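You operate a simulated robot arm through the tools that you are given. There is no shell and no other tool.

You are at the controls of a simulated robot arm. One attempt, no reset.

JOB
Tip the red and grey paste into the middle large beaker and stir it smooth.
Fine: empty those two small beakers and stand them back; stir with the stick until no streak shows and put it back; spill nothing.

The check looks at the end state, three seconds after you hand in, the way a careful person would. Anything else that was tipped, shoved, dropped, spilled or broken makes it a failure.

ROBOT AND FRAMES
A 6-joint arm with a two-finger parallel gripper, fixed in place. Base frame: the origin is on the floor under the middle of its stand, x ahead of it, y to its left, z up. Units: m, rad, N and s.
With the tool pointing down near the work surface it reaches from about 0.36 to 0.88 m from the base axis. Its first joint turns from -2.007 to 2.007 rad. Payload 3.43 kg.
The tool frame sits at the grasp point between the pads (the TCP): z along the fingers, y along the line on which they close. The tips reach 0.034 m beyond it. The gripper opens to 0.128 m. The fingers are 0.024 m wide and 0.012 m thick; the gripper's body (0.048 by 0.13 m) begins 0.096 m behind the TCP.
Orientation is that of the tool frame in the base frame, as a unit quaternion [x, y, z, w]. With the fingers straight down and closing along the base's y, the tool's x points along the base's -x, its y along +y and its z along -z.

CONTROLS
- The arm moves only by the tool step_arm. Its argument "moves" is text: rows parted by semicolons, each of 7 numbers parted by spaces: the shift along the base's x, y, z in m, then the turn, a rotation vector about the base's x, y, z in rad, then the gripper command, from -1 (shut) to 1 (fully open), values between in proportion. In form: dx dy dz rx ry rz fingers; .... A call has 1 to 20 rows; each row is the pose to reach, as a shift and turn from the pose commanded when the call began. Rows are played at 5 a second. More than 0.05 m and 0.15 rad between two rows, or a gripper value outside its range, and nothing of the call is played. A pose out of reach is approached as far as the arm can. The call stops where the force on the tool passes 40 N (or 10 N more than at its start, if that is more) or the arm is blocked; 0.2 s more then pass. The fingers move at their own pace (about 0.108 m/s each) and stop on an object; they squeeze with about 34 N. The grip force told is the motor's: it shows also when the fingers shut on nothing. Time passes only in rows, and 0.2 s behind the last, so rows that repeat a pose let the fingers close. It gives the time, the measured TCP pose, the force on the tool (base axes), the opening and the grip force at its end, in the units of the frame above (readings bear some noise), with the torque about the TCP (base axes, N m) and any sound that the robot's microphone picked up.
- Cameras (640 x 400 px; columns grow to the right, rows downward): "scene" is fixed at [0.4014, -0.501, 1.5706]; the picture's right is [0.91, -0.41, 0.00], its down [-0.32, -0.73, -0.60] and it looks along [0.25, 0.55, -0.80] (base axes); focal length 277 px, centre (320, 200). "wrist" rides on the gripper at [0.076, -0.011, -0.16] in the tool frame; the picture's right is [0.15, 0.99, 0.00], its down [-0.88, 0.13, -0.46] and it looks along [-0.45, 0.07, 0.89] (tool axes); focal length 234 px, centre (320, 200). There is no depth. A picture from a camera that has moved, and an enlarged one, comes with that camera's place and axes in the base frame and with its lens.
- get_image(camera): a new picture of that camera. No time passes.
- raise_lower(by): moves the trunk up (or, below 0, down) by that many m; the arm rides with it, the base frame stays. It gives what a move gives, with no picture.
- close_up(camera, box): a new picture of the part [left, top, right, bottom] of that camera's present view, enlarged. No time passes.
- finish_job(): hands the job in; it is judged then, once.

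Places have to be worked out from the pictures, the camera data and where the tool is seen. Open the gripper and draw the arm clear of the work before you hand the job in, unless the task says otherwise.

The tools are called after ">>>" by a JSON object that holds its "method" and its "body". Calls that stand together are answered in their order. step_arm: Moves the arm, as the interface text tells. Its arguments: {"type":"object","properties":{"moves":{"type":"string"}},"required":["moves"]} The other tools are called the same way: raise_lower (by) moves the trunk up or down; get_image (camera) takes a picture; close_up (camera, box) takes an enlarged picture of a part of a camera's view; finish_job () hands the job in.

At the start:

```text
time: 0.0
tcp_pos: [0.4476, 0.0899, 1.2167]
orientation: [0.0, 1.0, 0.0, 0.0]
force: [-0.3, 0.5, -1.0]
moment: [-0.01, -0.01, 0.01]
grip_width: 0.1279
grip_force: 0.0
trunk travel left (down, up): [-0.65, 0.14]
```

scene: 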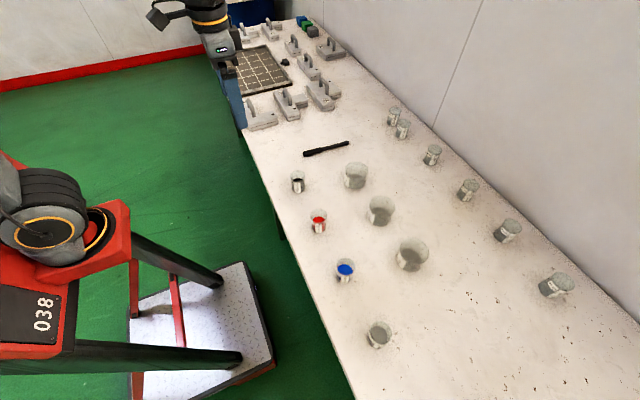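
wrist: 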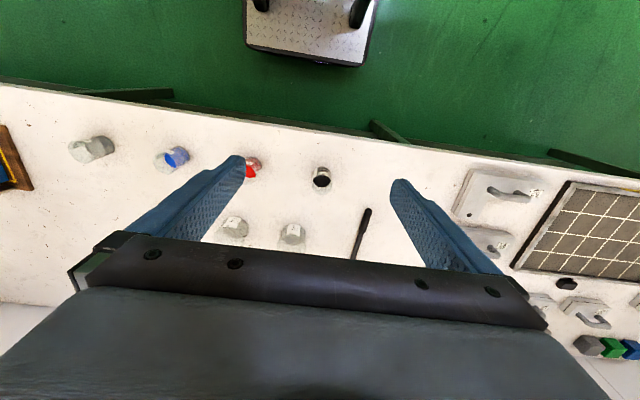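

I start by looking closely at the beakers and the stick to tell which is which.

>>> {"method": "close_up", "body": {"camera": "scene", "box": [260, 130, 460, 290]}}

>>> {"method": "close_up", "body": {"camera": "scene", "box": [320, 220, 460, 370]}}

>>> {"method": "close_up", "body": {"camera": "wrist", "box": [50, 110, 410, 270]}}

```text
2.50 times, centred on (360, 210) of scene
camera zoom: at [0.4014, -0.501, 1.5706], right [0.91, -0.41, 0.0], down [-0.32, -0.73, -0.6], along [0.25, 0.55, -0.8], focal length 693 px, centre (220, 175)
```

zoom: 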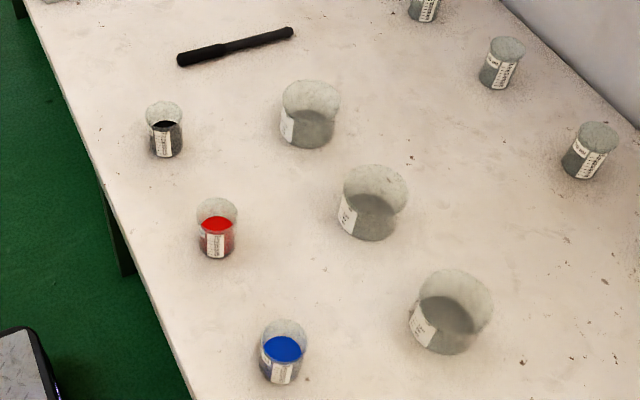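

```text
2.67 times, centred on (390, 295) of scene
camera zoom: at [0.4014, -0.501, 1.5706], right [0.91, -0.41, 0.0], down [-0.32, -0.73, -0.6], along [0.25, 0.55, -0.8], focal length 739 px, centre (133, -53)
```

zoom: 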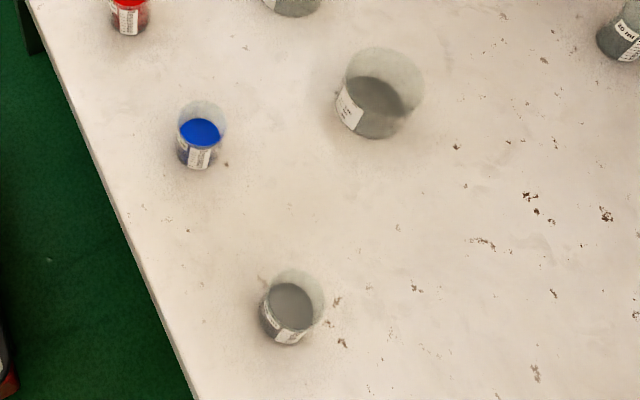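

```text
1.78 times, centred on (230, 190) of wrist
camera zoom: at [0.3719, 0.0775, 1.3757], right [-0.15, 0.99, 0.0], down [0.88, 0.13, 0.46], along [0.45, 0.07, -0.89], focal length 416 px, centre (480, 218)
```

zoom: 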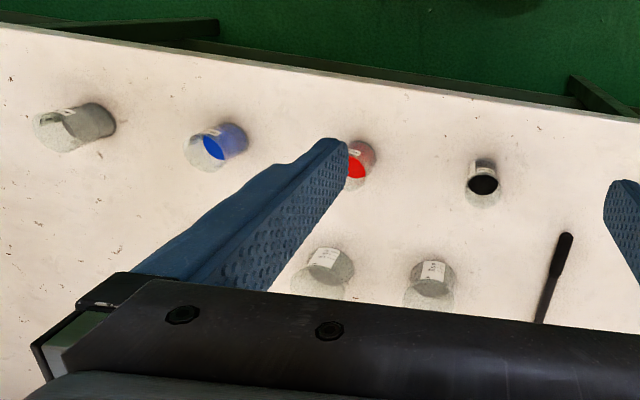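

The four small beakers (black, red, blue, grey) stand at x≈0.6 and y≈0.12, -0.065, -0.256 and -0.443. The three large ones are at x≈0.795 with the middle at y≈-0.118, and the table is at z≈0.775. I move the wrist camera over the work to look into them.

>>> {"method": "step_arm", "body": {"moves": "0.03 -0.03 0 0 0 0 1;0.06 -0.06 0 0 0 0 1;0.09 -0.09 0 0 0 0 1;0.12 -0.12 0 0 0 0 1;0.15 -0.15 0 0 0 0 1;0.18 -0.18 0 0 0 0 1;0.2 -0.2 0 0 0 0 1;0.2 -0.2 0 0 0 0 1"}}

>>> {"method": "get_image", "body": {"camera": "wrist"}}

>>> {"method": "get_image", "body": {"camera": "scene"}}

```text
time: 1.8
tcp_pos: [0.6491, -0.1115, 1.2149]
orientation: [0.0, 1.0, 0.0, 0.0]
force: [0.5, -0.3, -0.8]
moment: [-0.01, -0.03, 0.0]
grip_width: 0.1279
grip_force: 0.1
trunk travel left (down, up): [-0.65, 0.14]
```

```text
taken
camera wrist: at [0.574, -0.1227, 1.375], right [-0.15, 0.99, 0.0], down [0.88, 0.13, 0.46], along [0.45, 0.07, -0.89], focal length 234 px, centre (320, 200)
```

wrist: 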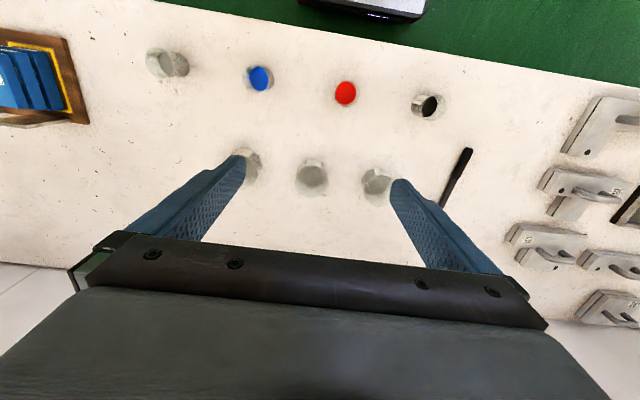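

```text
taken
```

scene: 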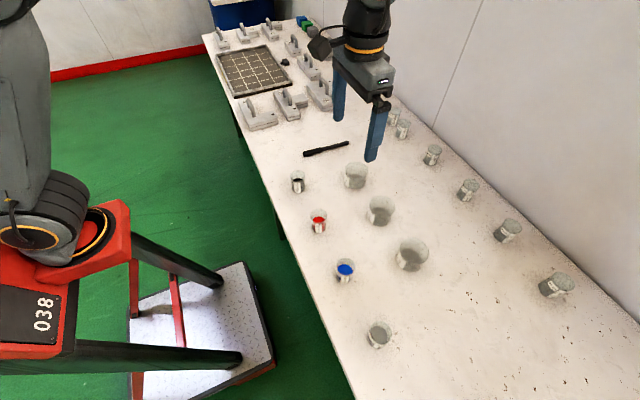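

The wrist now sees both rows of beakers; I enlarge it to judge their contents, sizes and the stick.

>>> {"method": "close_up", "body": {"camera": "wrist", "box": [130, 30, 290, 130]}}

>>> {"method": "close_up", "body": {"camera": "wrist", "box": [230, 120, 390, 220]}}

>>> {"method": "close_up", "body": {"camera": "wrist", "box": [320, 60, 500, 220]}}

```text
4.00 times, centred on (210, 80) of wrist
camera zoom: at [0.574, -0.1227, 1.375], right [-0.15, 0.99, 0.0], down [0.88, 0.13, 0.46], along [0.45, 0.07, -0.89], focal length 937 px, centre (760, 680)
```

zoom: 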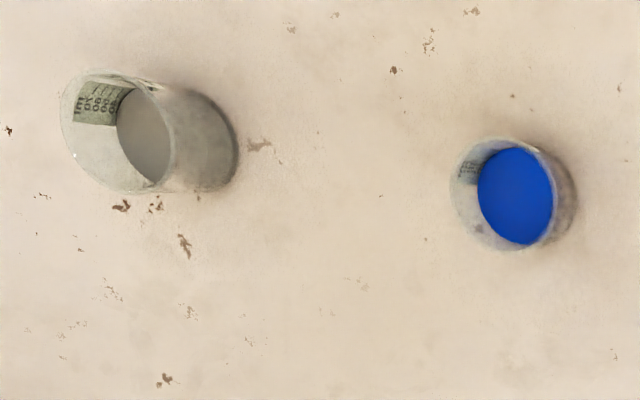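

```text
4.00 times, centred on (310, 170) of wrist
camera zoom: at [0.574, -0.1227, 1.375], right [-0.15, 0.99, 0.0], down [0.88, 0.13, 0.46], along [0.45, 0.07, -0.89], focal length 937 px, centre (360, 320)
```

zoom: 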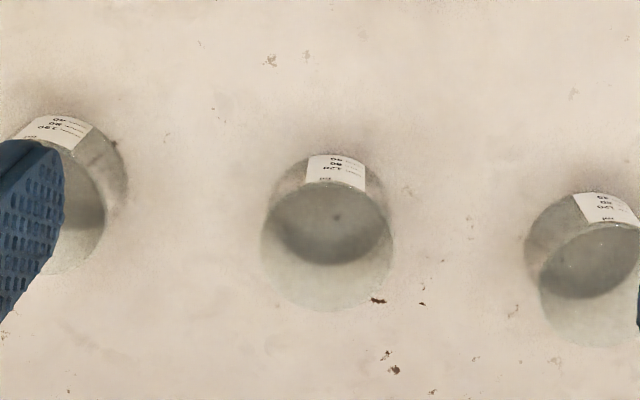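

```text
2.50 times, centred on (410, 140) of wrist
camera zoom: at [0.574, -0.1227, 1.375], right [-0.15, 0.99, 0.0], down [0.88, 0.13, 0.46], along [0.45, 0.07, -0.89], focal length 585 px, centre (95, 350)
```

zoom: 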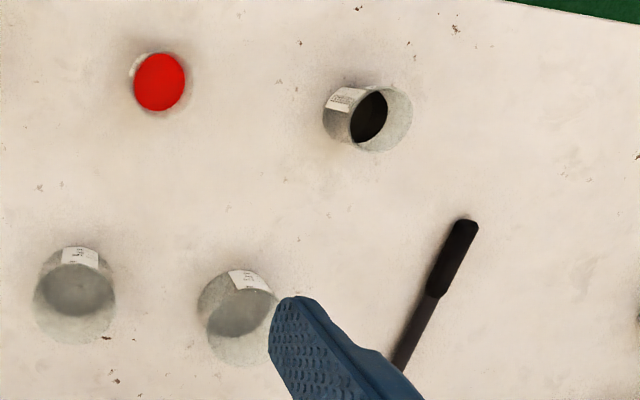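

The large beakers look empty (the dark disc is their base), and the small ones hold paste. I check the back row too, to be sure which beaker is the grey one.

>>> {"method": "close_up", "body": {"camera": "scene", "box": [380, 100, 480, 200]}}

>>> {"method": "close_up", "body": {"camera": "scene", "box": [480, 200, 600, 310]}}

>>> {"method": "close_up", "body": {"camera": "scene", "box": [350, 310, 410, 360]}}

>>> {"method": "close_up", "body": {"camera": "scene", "box": [295, 135, 360, 165]}}

```text
4.00 times, centred on (430, 150) of scene
camera zoom: at [0.4014, -0.501, 1.5706], right [0.91, -0.41, 0.0], down [-0.32, -0.73, -0.6], along [0.25, 0.55, -0.8], focal length 1109 px, centre (-120, 400)
```

zoom: 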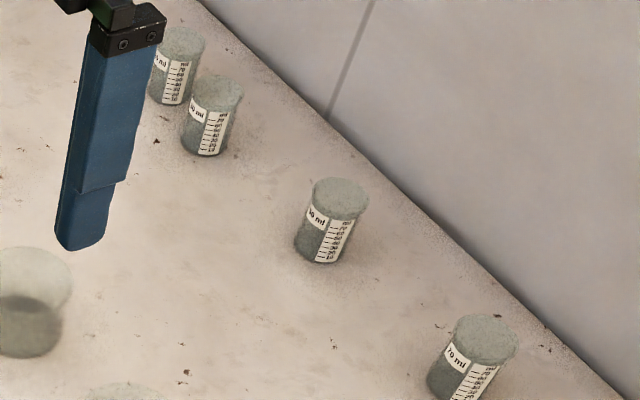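

```text
3.64 times, centred on (540, 255) of scene
camera zoom: at [0.4014, -0.501, 1.5706], right [0.91, -0.41, 0.0], down [-0.32, -0.73, -0.6], along [0.25, 0.55, -0.8], focal length 1008 px, centre (-480, 0)
```

zoom: 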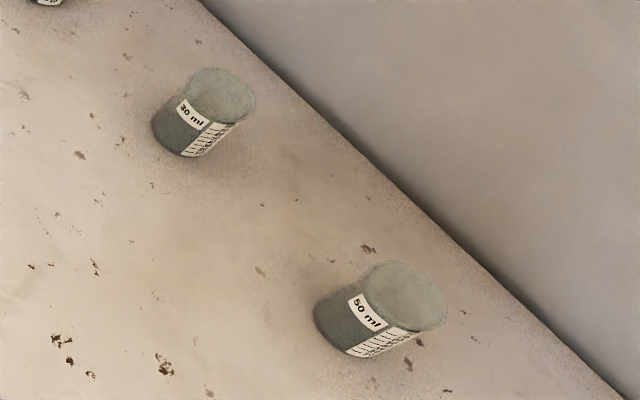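

```text
8.00 times, centred on (380, 335) of scene
camera zoom: at [0.4014, -0.501, 1.5706], right [0.91, -0.41, 0.0], down [-0.32, -0.73, -0.6], along [0.25, 0.55, -0.8], focal length 2218 px, centre (-160, -880)
```

zoom: 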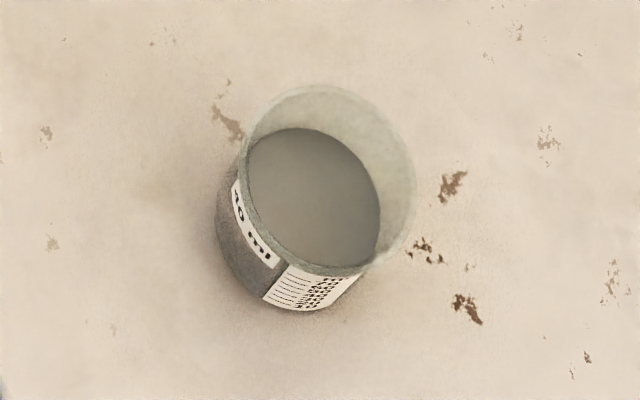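

```text
9.85 times, centred on (328, 150) of scene
camera zoom: at [0.4014, -0.501, 1.5706], right [0.91, -0.41, 0.0], down [-0.32, -0.73, -0.6], along [0.25, 0.55, -0.8], focal length 2729 px, centre (246, 692)
```

zoom: 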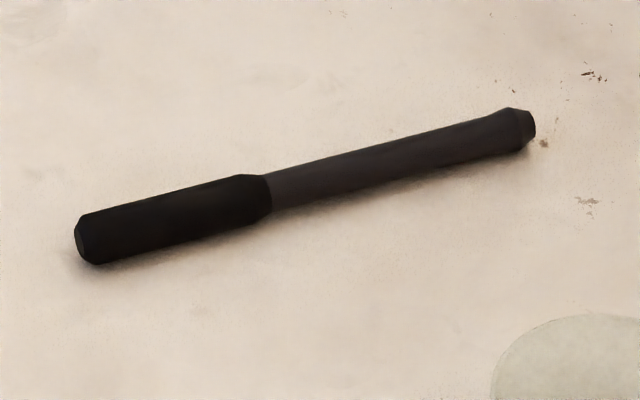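

The grey paste is in the front "10 ml" beaker, since the back-row beakers are far and labelled differently. I plan to grasp the small beakers with the tool horizontal and the camera on top, so I first test a 180° turn about the vertical up here in free air.

>>> {"method": "step_arm", "body": {"moves": "-0.01 0 0 0 0 0.15 1;-0.02 0 0 0 0 0.3 1;-0.03 0 0 0 0 0.45 1;-0.04 0 0 0 0 0.6 1;-0.05 0 0 0 0 0.75 1;-0.06 0 0 0 0 0.9 1;-0.07 0 0 0 0 1.05 1;-0.08 0 0 0 0 1.2 1;-0.09 0 0 0 0 1.35 1;-0.1 0 0 0 0 1.5 1;-0.1 0 0 0 0 1.65 1;-0.1 0 0 0 0 1.8 1;-0.1 0 0 0 0 1.95 1;-0.1 0 0 0 0 2.1 1;-0.1 0 0 0 0 2.25 1;-0.1 0 0 0 0 2.4 1;-0.1 0 0 0 0 2.55 1;-0.1 0 0 0 0 2.7 1;-0.1 0 0 0 0 2.85 1;-0.1 0 0 0 0 3.0 1"}}

>>> {"method": "get_image", "body": {"camera": "wrist"}}

>>> {"method": "get_image", "body": {"camera": "scene"}}

```text
time: 6.0
tcp_pos: [0.553, -0.0607, 1.2144]
orientation: [0.994, -0.112, 0.001, 0.014]
force: [0.4, -0.3, -0.4]
moment: [0.1, 0.0, 0.02]
grip_width: 0.128
grip_force: 0.1
out of reach, approached as far as the arm can: row 19, 20
trunk travel left (down, up): [-0.65, 0.14]
```

```text
taken
camera wrist: at [0.6309, -0.0634, 1.373], right [-0.08, -1.0, 0.03], down [-0.89, 0.08, 0.46], along [-0.46, 0.01, -0.89], focal length 234 px, centre (320, 200)
```

wrist: 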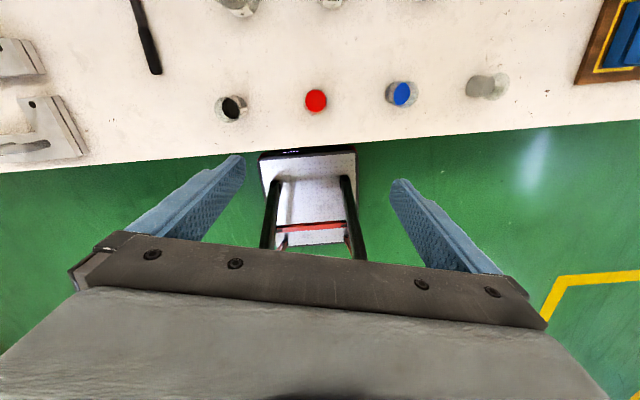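

```text
taken
```

scene: 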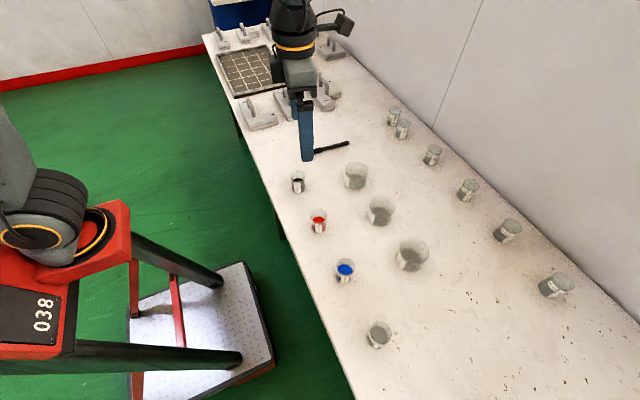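

The turn stops near 2.92 rad (a wrist limit), so camera-up is nearly at the end of that joint and rolling is free one way only (beaker top toward -y). I back off a little to have a clean commanded pose before pitching the tool forward.

>>> {"method": "step_arm", "body": {"moves": "0 0 0 0 0 -0.1 1;0.03 0.02 0 0 0 -0.2 1;0.06 0.05 0 0 0 -0.2 1;0.1 0.06 0 0 0 -0.2 1;0.1 0.06 0 0 0 -0.2 1"}}

```text
time: 7.2
tcp_pos: [0.6523, -0.0003, 1.2141]
orientation: [0.978, -0.21, -0.001, 0.013]
force: [-0.2, 0.5, 0.3]
moment: [0.01, 0.0, 0.02]
grip_width: 0.1278
grip_force: 0.1
trunk travel left (down, up): [-0.65, 0.14]
```

The command base reset cleanly at yaw 2.72 rad. Now I pitch the tool from down to horizontal about the axis square to its heading, still high in free air, to see whether the camera-up pose is reachable.

>>> {"method": "step_arm", "body": {"moves": "0 0 0 -0.0587 -0.1302 0 1;0 0 0 -0.1174 -0.2604 0 1;0 0 0 -0.1761 -0.3907 0 1;0 0 0 -0.2348 -0.5209 0 1;0 0 0 -0.2935 -0.6511 0 1;0 0 0 -0.3521 -0.7814 0 1;0 0 0 -0.4108 -0.9116 0 1;0 0 0 -0.4695 -1.0418 0 1;0 0 0 -0.5282 -1.1721 0 1;0 0 0 -0.5869 -1.3023 0 1;0 0 0 -0.6456 -1.4326 0 1;0 0 0 -0.6456 -1.4326 0 1"}}

>>> {"method": "get_image", "body": {"camera": "scene"}}

>>> {"method": "get_image", "body": {"camera": "wrist"}}

```text
time: 9.8
tcp_pos: [0.6522, -0.0003, 1.2146]
orientation: [0.687, -0.158, 0.692, 0.157]
force: [-0.7, 0.1, 1.3]
moment: [-0.02, -0.02, -0.01]
grip_width: 0.1283
grip_force: 0.1
trunk travel left (down, up): [-0.65, 0.14]
```

```text
taken
```

scene: 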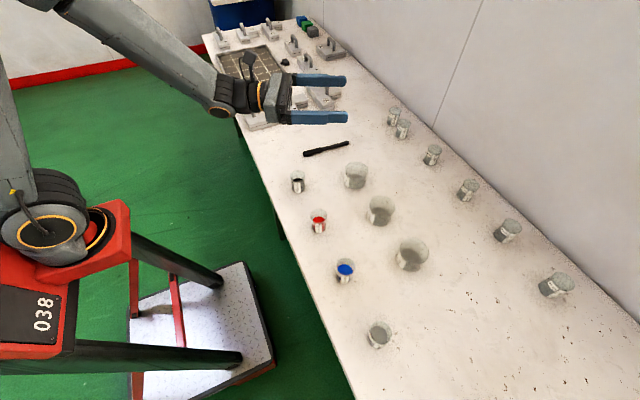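

```text
taken
camera wrist: at [0.5141, 0.0783, 1.2887], right [-0.43, -0.89, 0.14], down [-0.46, 0.08, -0.88], along [0.78, -0.45, -0.45], focal length 234 px, centre (320, 200)
```

wrist: 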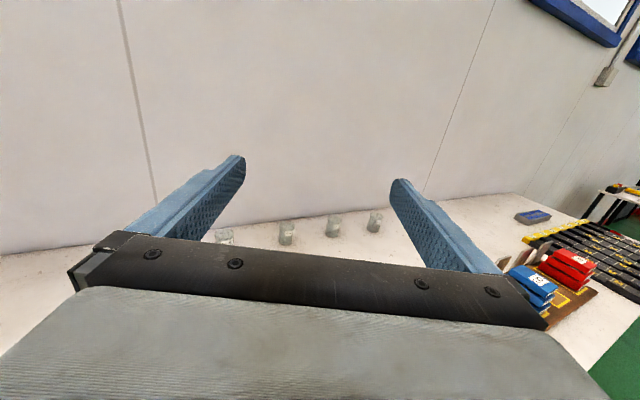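

Camera-up horizontal is reachable. Next I yaw the tool to point nearly radially (about -0.1 rad) and draw it back in front of the red beaker.

>>> {"method": "step_arm", "body": {"moves": "-0.03 -0.01 0 0 0 0.1 1;-0.06 -0.02 0 0 0 0.2 1;-0.09 -0.03 0 0 0 0.3 1;-0.12 -0.04 0 0 0 0.349 1;-0.14 -0.05 0 0 0 0.349 1;-0.14 -0.05 0 0 0 0.349 1"}}

```text
time: 11.2
tcp_pos: [0.5842, 0.0084, 1.2436]
orientation: [0.705, -0.04, 0.707, 0.038]
force: [0.2, 0.4, 0.6]
moment: [0.04, 0.02, 0.02]
grip_width: 0.128
grip_force: 0.0
out of reach, approached as far as the arm can: row 3, 4, 5, 6
trunk travel left (down, up): [-0.65, 0.14]
```

The orientation was reached but the arm cannot fold so far in at shoulder height. Raising the trunk puts the shoulder higher so the wrist can come in beneath it. I raise it fully, then bring the tool out and down.

>>> {"method": "raise_lower", "body": {"by": 0.14}}

```text
time: 12.9
tcp_pos: [0.569, 0.0116, 1.3816]
orientation: [0.706, -0.04, 0.706, 0.039]
force: [0.1, 0.3, 0.2]
moment: [-0.03, -0.02, 0.04]
grip_width: 0.128
grip_force: 0.0
trunk travel left (down, up): [-0.79, 0.0]
```

Trunk is at its top. Now I move out a little and descend to z≈0.97, clear above the beakers.

>>> {"method": "step_arm", "body": {"moves": "0.04 -0.01 -0.02 0 0 0 1;0.08 -0.02 -0.04 0 0 0 1;0.09 -0.03 -0.085 0 0 0 1;0.09 -0.04 -0.13 0 0 0 1;0.09 -0.05 -0.175 0 0 0 1;0.09 -0.05 -0.22 0 0 0 1;0.09 -0.05 -0.265 0 0 0 1;0.09 -0.05 -0.31 0 0 0 1;0.09 -0.05 -0.355 0 0 0 1;0.09 -0.05 -0.4 0 0 0 1;0.09 -0.05 -0.41 0 0 0 1;0.09 -0.05 -0.41 0 0 0 1"}}

>>> {"method": "get_image", "body": {"camera": "scene"}}

>>> {"method": "get_image", "body": {"camera": "wrist"}}

```text
time: 15.5
tcp_pos: [0.6547, 0.0104, 0.9693]
orientation: [0.703, -0.057, 0.706, 0.055]
force: [-0.1, 0.0, 0.1]
moment: [-0.02, 0.0, -0.04]
grip_width: 0.1281
grip_force: 0.0
out of reach, approached as far as the arm can: row 1, 2, 3, 4, 5, 6, 7, 8, 9, 10, 11, 12
trunk travel left (down, up): [-0.79, 0.0]
```

```text
taken
```

scene: 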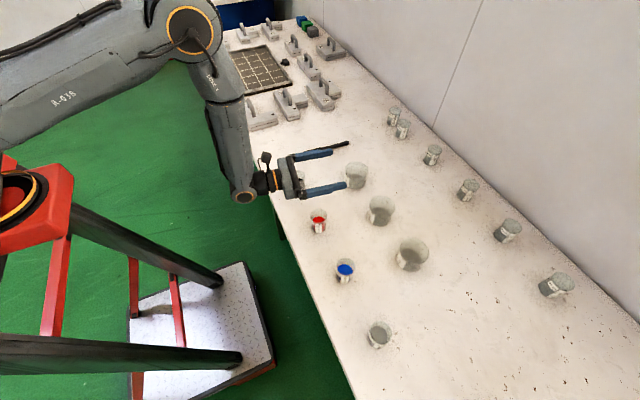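

```text
taken
camera wrist: at [0.4998, 0.0463, 1.0442], right [-0.16, -0.98, 0.14], down [-0.47, -0.05, -0.88], along [0.87, -0.2, -0.45], focal length 234 px, centre (320, 200)
```

wrist: 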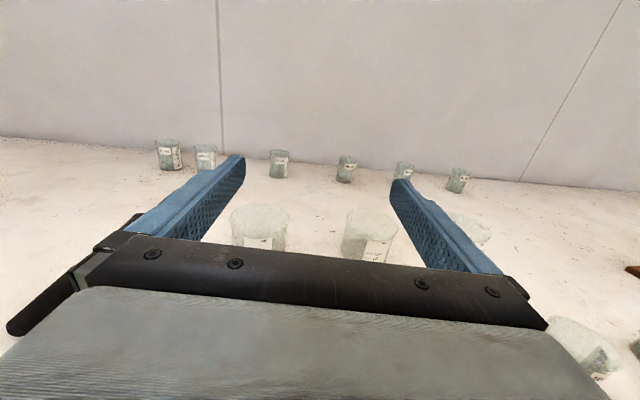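

That posture is good: the forearm hangs down and the tool points forward. The error in y and yaw suggests the tool heading must stay somewhat clockwise of the arm plane, so I yaw to about -0.36 rad and check whether the pose is met exactly.

>>> {"method": "step_arm", "body": {"moves": "-0.02 -0.01 0 0 0 -0.1 1;-0.04 -0.03 0 0 0 -0.2 1;-0.07 -0.05 0 0 0 -0.2 1;-0.07 -0.05 0 0 0 -0.2 1"}}

```text
time: 16.5
tcp_pos: [0.583, -0.0393, 0.972]
orientation: [0.697, -0.11, 0.7, 0.108]
force: [-0.4, 0.0, -0.5]
moment: [0.03, -0.02, 0.02]
grip_width: 0.128
grip_force: 0.0
trunk travel left (down, up): [-0.79, 0.0]
```

That pose was met exactly (heading ≈ -0.31 rad). Now I pitch the fingers 20° downward so the wrist stays above the table, and look.

>>> {"method": "step_arm", "body": {"moves": "0 0 0 0.0356 0.1111 0 1;-0.01 0 -0.01 0.0712 0.2222 0 1;-0.02 0 -0.02 0.1068 0.3333 0 1;-0.02 0 -0.02 0.1068 0.3333 0 1"}}

>>> {"method": "get_image", "body": {"camera": "wrist"}}

>>> {"method": "get_image", "body": {"camera": "scene"}}

```text
time: 17.5
tcp_pos: [0.5631, -0.0392, 0.9512]
orientation: [0.809, -0.128, 0.568, 0.088]
force: [-0.5, -0.6, -0.3]
moment: [0.01, 0.0, -0.01]
grip_width: 0.1282
grip_force: 0.0
trunk travel left (down, up): [-0.79, 0.0]
```

```text
taken
camera wrist: at [0.4488, 0.0088, 1.0765], right [-0.26, -0.96, 0.14], down [-0.73, 0.1, -0.67], along [0.63, -0.27, -0.73], focal length 234 px, centre (320, 200)
```

wrist: 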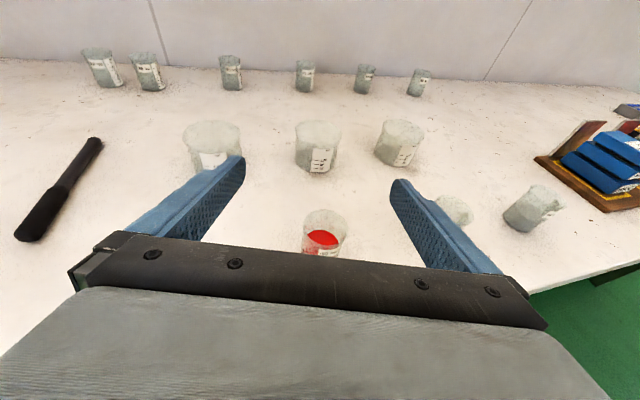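

```text
taken
```

scene: 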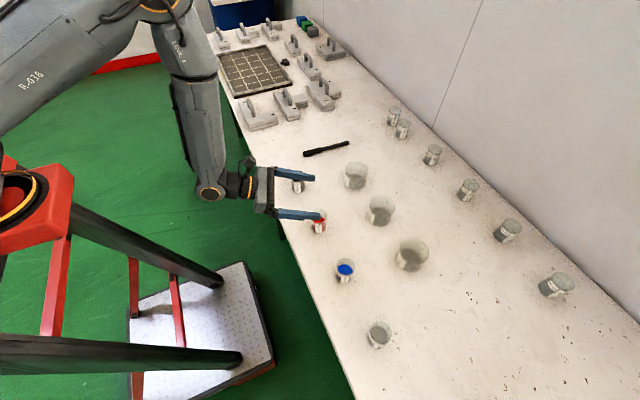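

The camera-up view is excellent. I enlarge it to fix the positions of the red beaker, the large beakers and the stick.

>>> {"method": "close_up", "body": {"camera": "wrist", "box": [280, 180, 380, 260]}}

>>> {"method": "close_up", "body": {"camera": "wrist", "box": [180, 100, 440, 200]}}

>>> {"method": "close_up", "body": {"camera": "wrist", "box": [0, 120, 140, 250]}}

```text
5.00 times, centred on (330, 220) of wrist
camera zoom: at [0.4488, 0.0088, 1.0765], right [-0.26, -0.96, 0.14], down [-0.73, 0.1, -0.67], along [0.63, -0.27, -0.73], focal length 1171 px, centre (270, 100)
```

zoom: 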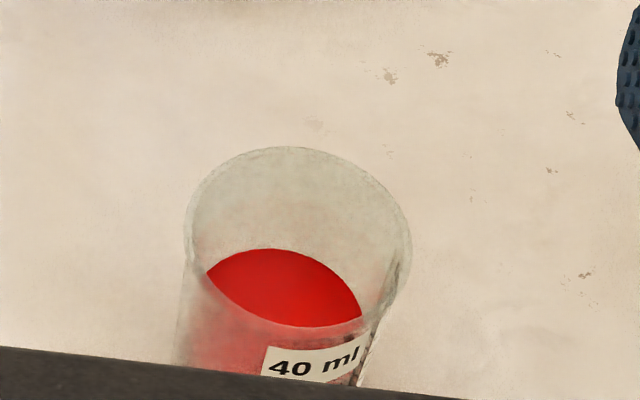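

```text
2.46 times, centred on (310, 150) of wrist
camera zoom: at [0.4488, 0.0088, 1.0765], right [-0.26, -0.96, 0.14], down [-0.73, 0.1, -0.67], along [0.63, -0.27, -0.73], focal length 576 px, centre (345, 323)
```

zoom: 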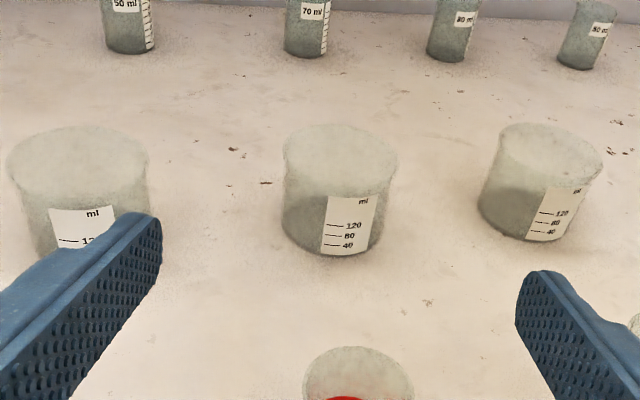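

```text
3.08 times, centred on (70, 185) of wrist
camera zoom: at [0.4488, 0.0088, 1.0765], right [-0.26, -0.96, 0.14], down [-0.73, 0.1, -0.67], along [0.63, -0.27, -0.73], focal length 720 px, centre (1089, 246)
```

zoom: 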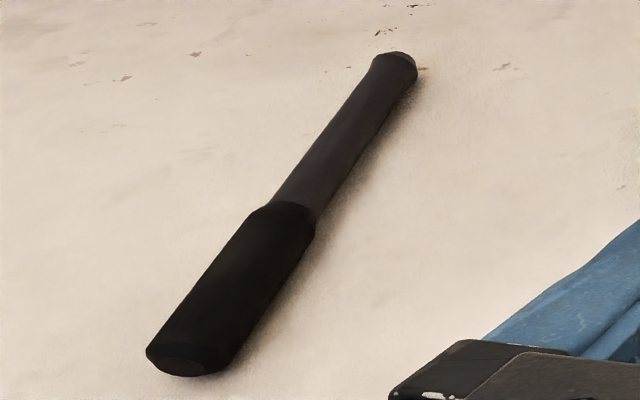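

From two views I get the red beaker at about (0.591, -0.066) with radius 0.0255 and rim z≈0.865. The middle large beaker is at about (0.788, -0.110) with radius 0.04 and rim z≈0.859, and the table is at z≈0.79. I move over the red beaker with the fingers straddling it and check.

>>> {"method": "step_arm", "body": {"moves": "0.014 -0.013 0 0 0 0 1;0.028 -0.027 0 0 0 0 1;0.028 -0.027 -0.03 0 0 0 1;0.028 -0.027 -0.05 0 0 0 1;0.028 -0.027 -0.05 0 0 0 1"}}

>>> {"method": "get_image", "body": {"camera": "wrist"}}

>>> {"method": "close_up", "body": {"camera": "scene", "box": [240, 140, 400, 240]}}

```text
time: 18.7
tcp_pos: [0.5904, -0.0659, 0.9025]
orientation: [0.809, -0.129, 0.567, 0.089]
force: [-1.1, 0.3, -0.1]
moment: [0.0, -0.02, 0.02]
grip_width: 0.128
grip_force: 0.0
trunk travel left (down, up): [-0.79, 0.0]
```

```text
taken
camera wrist: at [0.476, -0.0178, 1.0276], right [-0.26, -0.96, 0.13], down [-0.73, 0.1, -0.67], along [0.63, -0.27, -0.73], focal length 234 px, centre (320, 200)
```

wrist: 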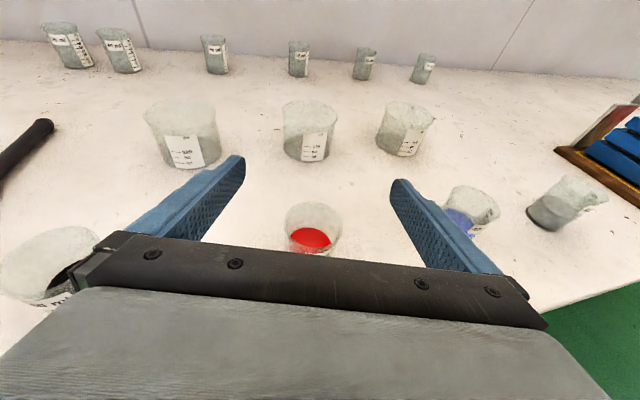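

```text
4.00 times, centred on (320, 190) of scene
camera zoom: at [0.4014, -0.501, 1.5706], right [0.91, -0.41, 0.0], down [-0.32, -0.73, -0.6], along [0.25, 0.55, -0.8], focal length 1109 px, centre (320, 240)
```

zoom: 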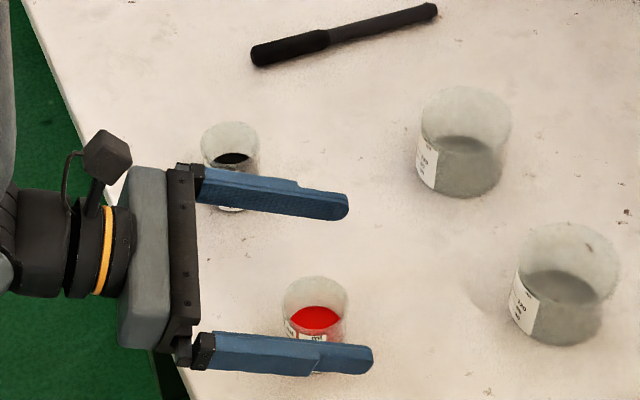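

The red beaker is centred between the fingers within about a millimetre. I descend to grip height (z≈0.828).

>>> {"method": "step_arm", "body": {"moves": "0 0 -0.025 0 0 0 1;0 0 -0.05 0 0 0 1;0 0 -0.065 0 0 0 1;0 0 -0.0745 0 0 0 1;0 0 -0.0745 0 0 0 1"}}

>>> {"method": "get_image", "body": {"camera": "wrist"}}

>>> {"method": "close_up", "body": {"camera": "scene", "box": [240, 160, 400, 260]}}

```text
time: 19.9
tcp_pos: [0.5931, -0.0664, 0.8276]
orientation: [0.809, -0.128, 0.567, 0.088]
force: [0.7, 0.4, -0.2]
moment: [-0.04, 0.04, -0.03]
grip_width: 0.1281
grip_force: 0.0
trunk travel left (down, up): [-0.79, 0.0]
```

```text
taken
camera wrist: at [0.4776, -0.0182, 0.953], right [-0.26, -0.96, 0.13], down [-0.73, 0.1, -0.67], along [0.63, -0.27, -0.73], focal length 234 px, centre (320, 200)
```

wrist: 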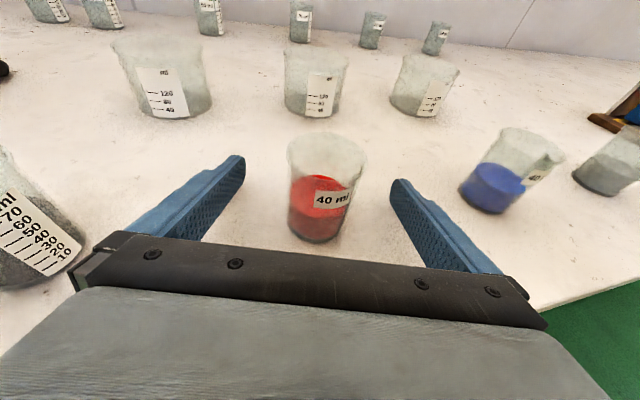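

```text
4.00 times, centred on (320, 210) of scene
camera zoom: at [0.4014, -0.501, 1.5706], right [0.91, -0.41, 0.0], down [-0.32, -0.73, -0.6], along [0.25, 0.55, -0.8], focal length 1109 px, centre (320, 160)
```

zoom: 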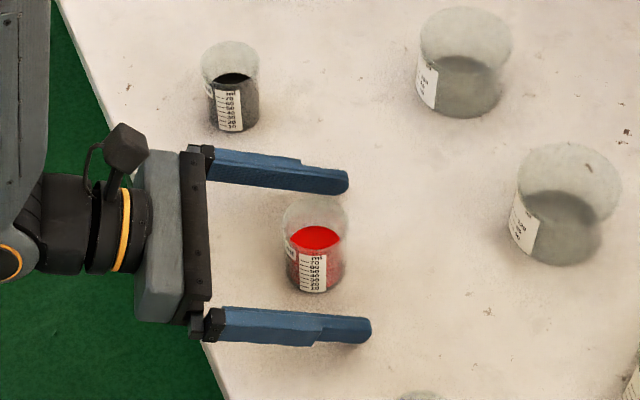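

The fingers straddle the beaker at mid-height. I enlarge the wrist view once to check the centring before closing.

>>> {"method": "close_up", "body": {"camera": "wrist", "box": [230, 120, 410, 260]}}

```text
2.86 times, centred on (320, 190) of wrist
camera zoom: at [0.4776, -0.0182, 0.953], right [-0.26, -0.96, 0.13], down [-0.73, 0.1, -0.67], along [0.63, -0.27, -0.73], focal length 669 px, centre (320, 229)
```

zoom: 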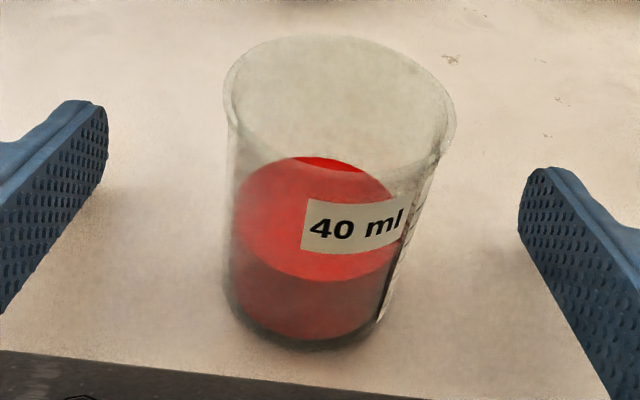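

The beaker sits centred between the pads (within 2–3 mm). I close the fingers on it.

>>> {"method": "step_arm", "body": {"moves": "0 0 0 0 0 0 0.2;0 0 0 0 0 0 -0.1;0 0 0 0 0 0 -1;0 0 0 0 0 0 -1;0 0 0 0 0 0 -1;0 0 0 0 0 0 -1"}}

>>> {"method": "close_up", "body": {"camera": "wrist", "box": [230, 120, 410, 260]}}

```text
time: 21.3
tcp_pos: [0.5919, -0.0659, 0.8268]
orientation: [0.808, -0.127, 0.568, 0.088]
force: [-0.7, 0.0, 1.2]
moment: [-0.01, 0.02, -0.02]
grip_width: 0.0484
grip_force: 34.6
trunk travel left (down, up): [-0.79, 0.0]
```

```text
2.86 times, centred on (320, 190) of wrist
camera zoom: at [0.4776, -0.0182, 0.9531], right [-0.26, -0.96, 0.14], down [-0.73, 0.1, -0.67], along [0.63, -0.27, -0.73], focal length 669 px, centre (320, 229)
```

zoom: 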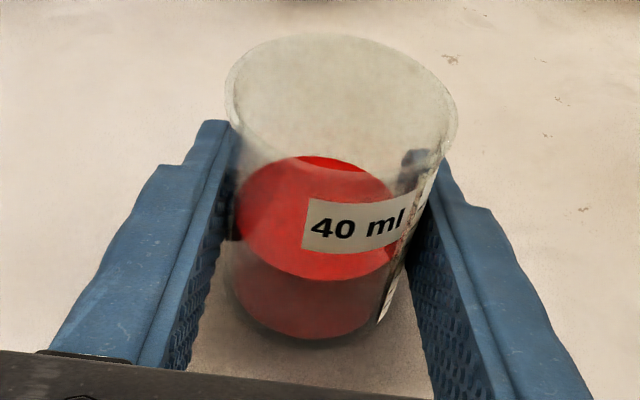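

Gripped at 48 mm without moving the beaker. I lift it gently by 10 cm.

>>> {"method": "step_arm", "body": {"moves": "0 0 0.01 0 0 0 -1;0 0 0.025 0 0 0 -1;0 0 0.045 0 0 0 -1;0 0 0.065 0 0 0 -1;0 0 0.085 0 0 0 -1;0 0 0.1 0 0 0 -1;0 0 0.1 0 0 0 -1"}}

>>> {"method": "get_image", "body": {"camera": "wrist"}}

>>> {"method": "get_image", "body": {"camera": "scene"}}

```text
time: 22.9
tcp_pos: [0.5919, -0.0654, 0.9278]
orientation: [0.808, -0.127, 0.568, 0.087]
force: [-0.2, -0.3, -0.6]
moment: [-0.02, 0.03, 0.0]
grip_width: 0.0486
grip_force: 33.5
trunk travel left (down, up): [-0.79, 0.0]
```

```text
taken
camera wrist: at [0.4785, -0.0173, 1.0533], right [-0.26, -0.96, 0.14], down [-0.73, 0.1, -0.67], along [0.63, -0.27, -0.73], focal length 234 px, centre (320, 200)
```

wrist: 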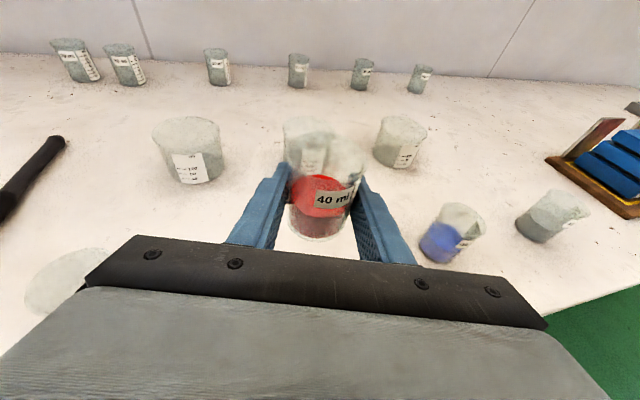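

```text
taken
```

scene: 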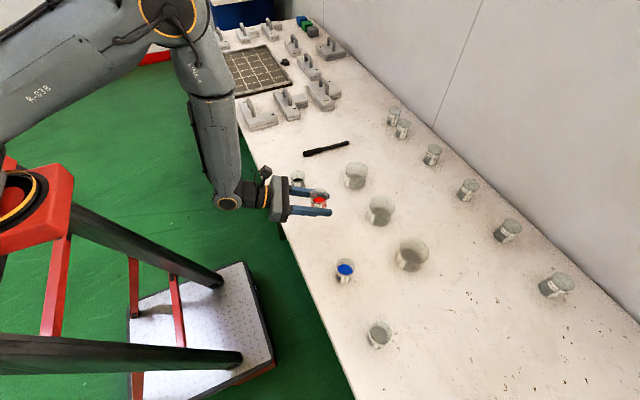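

The lift is clean. I carry it level toward a spot beside the middle large beaker (on its +y side, about 7.5 cm off its axis) and look again to pin that beaker down.

>>> {"method": "step_arm", "body": {"moves": "0.01 0.001 0.004 0 0 0 -1;0.03 0.003 0.01 0 0 0 -1;0.06 0.006 0.012 0 0 0 -1;0.095 0.01 0.012 0 0 0 -1;0.13 0.015 0.012 0 0 0 -1;0.165 0.02 0.012 0 0 0 -1;0.195 0.024 0.012 0 0 0 -1;0.212 0.026 0.012 0 0 0 -1;0.219 0.026 0.012 0 0 0 -1;0.219 0.026 0.012 0 0 0 -1"}}

>>> {"method": "get_image", "body": {"camera": "wrist"}}

>>> {"method": "close_up", "body": {"camera": "scene", "box": [300, 130, 460, 230]}}

```text
time: 25.1
tcp_pos: [0.8099, -0.0393, 0.9393]
orientation: [0.809, -0.129, 0.567, 0.089]
force: [0.4, 0.4, -0.9]
moment: [-0.01, -0.01, 0.01]
grip_width: 0.0483
grip_force: 34.3
trunk travel left (down, up): [-0.79, 0.0]
```

```text
taken
camera wrist: at [0.6964, 0.0081, 1.0643], right [-0.26, -0.96, 0.14], down [-0.73, 0.1, -0.67], along [0.63, -0.27, -0.73], focal length 234 px, centre (320, 200)
```

wrist: 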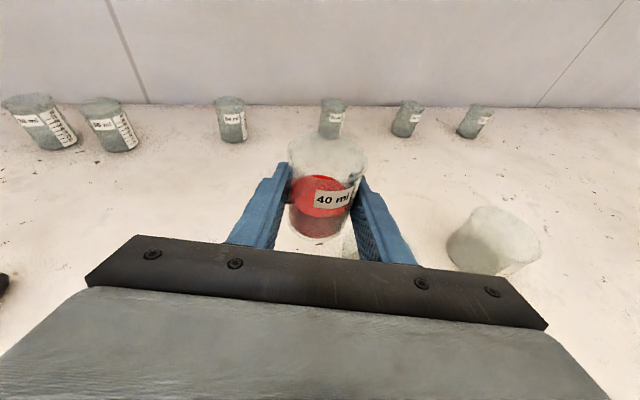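

```text
4.00 times, centred on (380, 180) of scene
camera zoom: at [0.4014, -0.501, 1.5706], right [0.91, -0.41, 0.0], down [-0.32, -0.73, -0.6], along [0.25, 0.55, -0.8], focal length 1109 px, centre (80, 280)
```

zoom: 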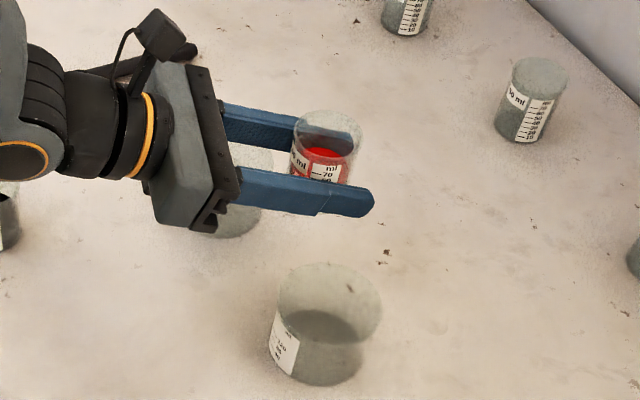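

The third large beaker is at right in that view; the middle one sits just in front-right of the gripper. The scene view gives it at about (0.793, -0.110), and projecting my own TCP confirms the camera to about 4 mm. I level the tool (the beaker leans back 20°, still far from its lip) so the camera and wrist clear the table during the pour.

>>> {"method": "step_arm", "body": {"moves": "0.005 -0.0016 0 -0.0267 -0.0833 0 -1;0.01 -0.0032 0 -0.0534 -0.1667 0 -1;0.015 -0.0048 -0.005 -0.0801 -0.25 0 -1;0.02 -0.0064 -0.014 -0.1068 -0.3333 0 -1;0.02 -0.0064 -0.028 -0.1068 -0.3333 0 -1;0.02 -0.0064 -0.028 -0.1068 -0.3333 0 -1"}}

>>> {"method": "get_image", "body": {"camera": "wrist"}}

>>> {"method": "close_up", "body": {"camera": "scene", "box": [300, 130, 460, 230]}}

```text
time: 26.5
tcp_pos: [0.8312, -0.0474, 0.9101]
orientation: [0.698, -0.11, 0.7, 0.108]
force: [-0.2, 0.2, -1.0]
moment: [0.01, 0.01, 0.01]
grip_width: 0.0485
grip_force: 33.8
trunk travel left (down, up): [-0.79, 0.0]
```

```text
taken
camera wrist: at [0.6828, 0.0121, 0.9853], right [-0.3, -0.94, 0.14], down [-0.47, 0.02, -0.88], along [0.83, -0.33, -0.45], focal length 234 px, centre (320, 200)
```

wrist: 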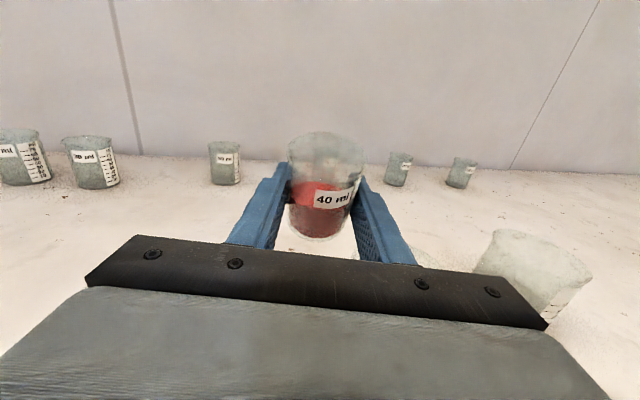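

```text
4.00 times, centred on (380, 180) of scene
camera zoom: at [0.4014, -0.501, 1.5706], right [0.91, -0.41, 0.0], down [-0.32, -0.73, -0.6], along [0.25, 0.55, -0.8], focal length 1109 px, centre (80, 280)
```

zoom: 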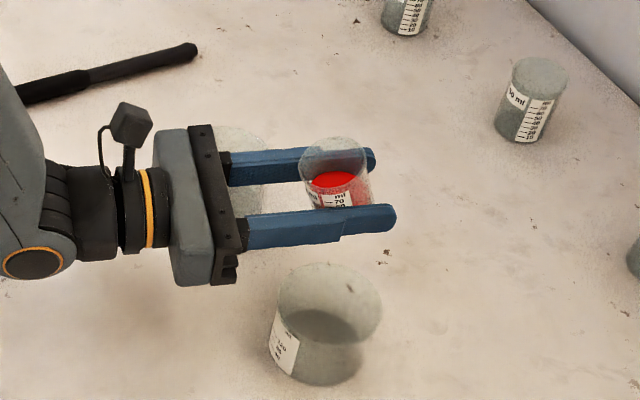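

Level and holding; TCP is 7.1 cm beside and 1.7 cm beyond the large beaker's axis. I roll toward it to about 50°, just before the paste should reach the lip, sliding the lip over the opening, and check.

>>> {"method": "step_arm", "body": {"moves": "-0.0009 -0.0029 0 0.1047 -0.0336 0 -1;-0.0018 -0.0057 0 0.2094 -0.0671 0 -1;-0.0027 -0.0086 0 0.3142 -0.1007 0 -1;-0.0037 -0.0114 0 0.4189 -0.1342 0 -1;-0.0046 -0.0143 0 0.5236 -0.1678 0 -1;-0.0055 -0.0171 0 0.6283 -0.2013 0 -1;-0.0061 -0.019 0 0.733 -0.2349 0 -1;-0.0067 -0.0209 0 0.8311 -0.2663 0 -1;-0.0067 -0.0209 0 0.8311 -0.2663 0 -1"}}

>>> {"method": "get_image", "body": {"camera": "wrist"}}

>>> {"method": "close_up", "body": {"camera": "scene", "box": [320, 140, 440, 240]}}

```text
time: 28.5
tcp_pos: [0.8237, -0.067, 0.9119]
orientation: [0.586, -0.395, 0.68, -0.197]
force: [0.6, 0.1, -0.7]
moment: [-0.03, 0.02, -0.01]
grip_width: 0.0484
grip_force: 34.0
trunk travel left (down, up): [-0.79, 0.0]
```

```text
taken
camera wrist: at [0.6575, -0.0676, 0.9684], right [-0.23, -0.71, -0.67], down [-0.25, 0.7, -0.66], along [0.94, 0.02, -0.34], focal length 234 px, centre (320, 200)
```

wrist: 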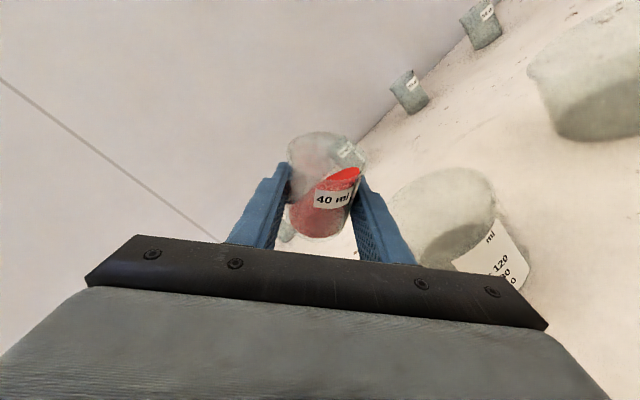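

```text
4.00 times, centred on (380, 190) of scene
camera zoom: at [0.4014, -0.501, 1.5706], right [0.91, -0.41, 0.0], down [-0.32, -0.73, -0.6], along [0.25, 0.55, -0.8], focal length 1109 px, centre (80, 240)
```

zoom: 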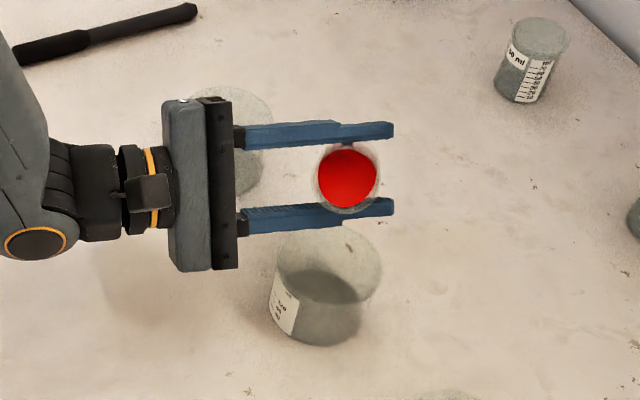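

The paste surface stays level and hasn't reached the lip. I zoom the wrist view to check where the lip is over the large beaker.

>>> {"method": "close_up", "body": {"camera": "wrist", "box": [270, 120, 550, 290]}}

```text
2.29 times, centred on (410, 205) of wrist
camera zoom: at [0.6575, -0.0676, 0.9684], right [-0.23, -0.71, -0.67], down [-0.25, 0.7, -0.66], along [0.94, 0.02, -0.34], focal length 535 px, centre (114, 189)
```

zoom: 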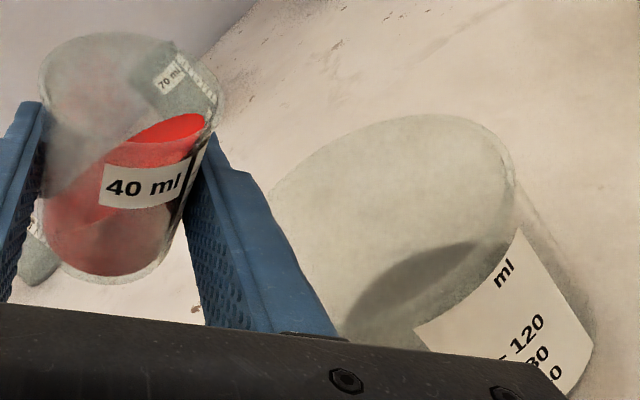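

Three rim points in this view all agree with the large beaker's axis at (0.793, -0.110). The lip is over (0.795, -0.104), well inside. I pour slowly to 75°.

>>> {"method": "step_arm", "body": {"moves": "0 0 0 0.0571 -0.0183 0 -1;0 0 0 0.1142 -0.0366 0 -1;-0.0002 -0.0005 0 0.1714 -0.0549 0 -1;-0.0003 -0.001 0 0.2285 -0.0732 0 -1;-0.0005 -0.0014 0 0.2856 -0.0915 0 -1;-0.0006 -0.0019 0 0.3427 -0.1098 0 -1;-0.0008 -0.0024 0 0.3998 -0.1281 0 -1;-0.0009 -0.0029 0 0.4151 -0.133 0 -1;-0.0009 -0.0029 0 0.4151 -0.133 0 -1;-0.0009 -0.0029 0 0.4151 -0.133 0 -1"}}

>>> {"method": "close_up", "body": {"camera": "wrist", "box": [270, 120, 550, 290]}}

>>> {"method": "close_up", "body": {"camera": "scene", "box": [320, 140, 440, 240]}}

```text
time: 30.7
tcp_pos: [0.8234, -0.0714, 0.9109]
orientation: [0.487, -0.512, 0.621, -0.338]
force: [-0.3, 0.5, -0.7]
moment: [-0.01, -0.01, 0.02]
grip_width: 0.0484
grip_force: 33.4
trunk travel left (down, up): [-0.79, 0.0]
```

```text
2.29 times, centred on (410, 205) of wrist
camera zoom: at [0.6505, -0.0892, 0.9414], right [-0.12, -0.38, -0.92], down [-0.18, 0.92, -0.35], along [0.98, 0.12, -0.18], focal length 535 px, centre (114, 189)
```

zoom: 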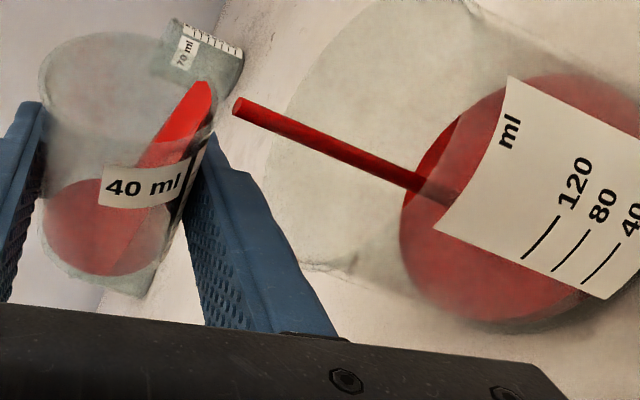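

```text
4.00 times, centred on (380, 190) of scene
camera zoom: at [0.4014, -0.501, 1.5706], right [0.91, -0.41, 0.0], down [-0.32, -0.73, -0.6], along [0.25, 0.55, -0.8], focal length 1109 px, centre (80, 240)
```

zoom: 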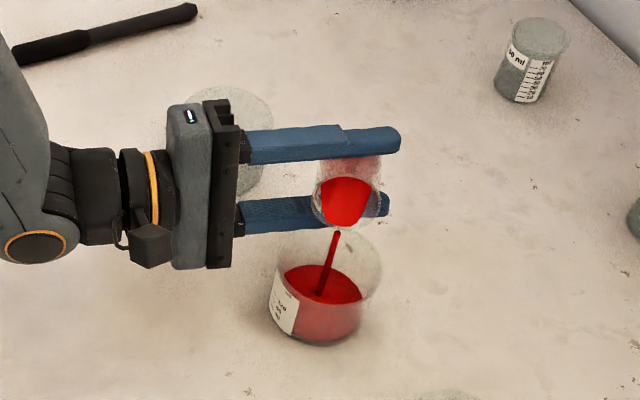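

The stream falls cleanly into the middle beaker. I continue tilting to about 120°, shifting to keep the lip over its centre.

>>> {"method": "step_arm", "body": {"moves": "-0.0003 -0.001 0 0.0714 -0.0229 0 -1;-0.0009 -0.0029 0 0.1428 -0.0458 0 -1;-0.0012 -0.0038 0 0.2142 -0.0686 0 -1;-0.0018 -0.0057 0 0.2856 -0.0915 0 -1;-0.0024 -0.0076 0 0.357 -0.1144 0 -1;-0.0032 -0.01 0 0.4284 -0.1373 0 -1;-0.004 -0.0124 0 0.4988 -0.1598 0 -1;-0.0049 -0.0152 0 0.5712 -0.183 0 -1;-0.0058 -0.0181 0 0.6426 -0.2059 0 -1;-0.0066 -0.0205 0 0.714 -0.2288 0 -1;-0.007 -0.0219 0 0.7473 -0.2394 0 -1;-0.007 -0.0219 0 0.7473 -0.2394 0 -1;-0.007 -0.0219 0 0.7473 -0.2394 0 -1;-0.007 -0.0219 0 0.7473 -0.2394 0 -1"}}

>>> {"method": "close_up", "body": {"camera": "wrist", "box": [270, 120, 550, 290]}}

>>> {"method": "close_up", "body": {"camera": "scene", "box": [320, 140, 440, 240]}}

```text
time: 33.7
tcp_pos: [0.8177, -0.0927, 0.9105]
orientation: [-0.254, 0.661, -0.444, 0.55]
force: [-0.2, -0.1, -0.8]
moment: [0.0, -0.01, -0.02]
grip_width: 0.0478
grip_force: 34.0
trunk travel left (down, up): [-0.79, 0.0]
```

```text
2.29 times, centred on (410, 205) of wrist
camera zoom: at [0.6438, -0.1113, 0.8827], right [0.11, 0.35, -0.93], down [-0.18, 0.93, 0.33], along [0.98, 0.13, 0.17], focal length 535 px, centre (114, 189)
```

zoom: 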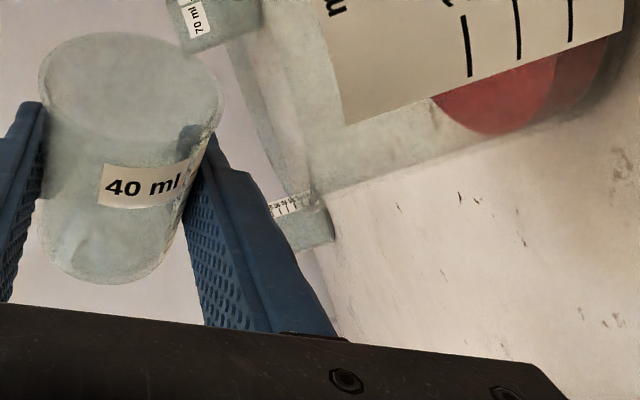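

```text
4.00 times, centred on (380, 190) of scene
camera zoom: at [0.4014, -0.501, 1.5706], right [0.91, -0.41, 0.0], down [-0.32, -0.73, -0.6], along [0.25, 0.55, -0.8], focal length 1109 px, centre (80, 240)
```

zoom: 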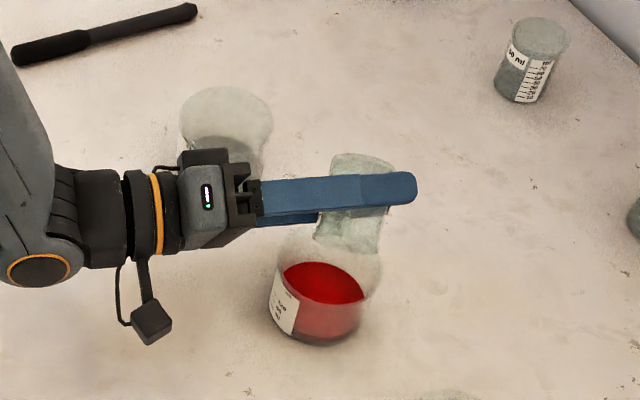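

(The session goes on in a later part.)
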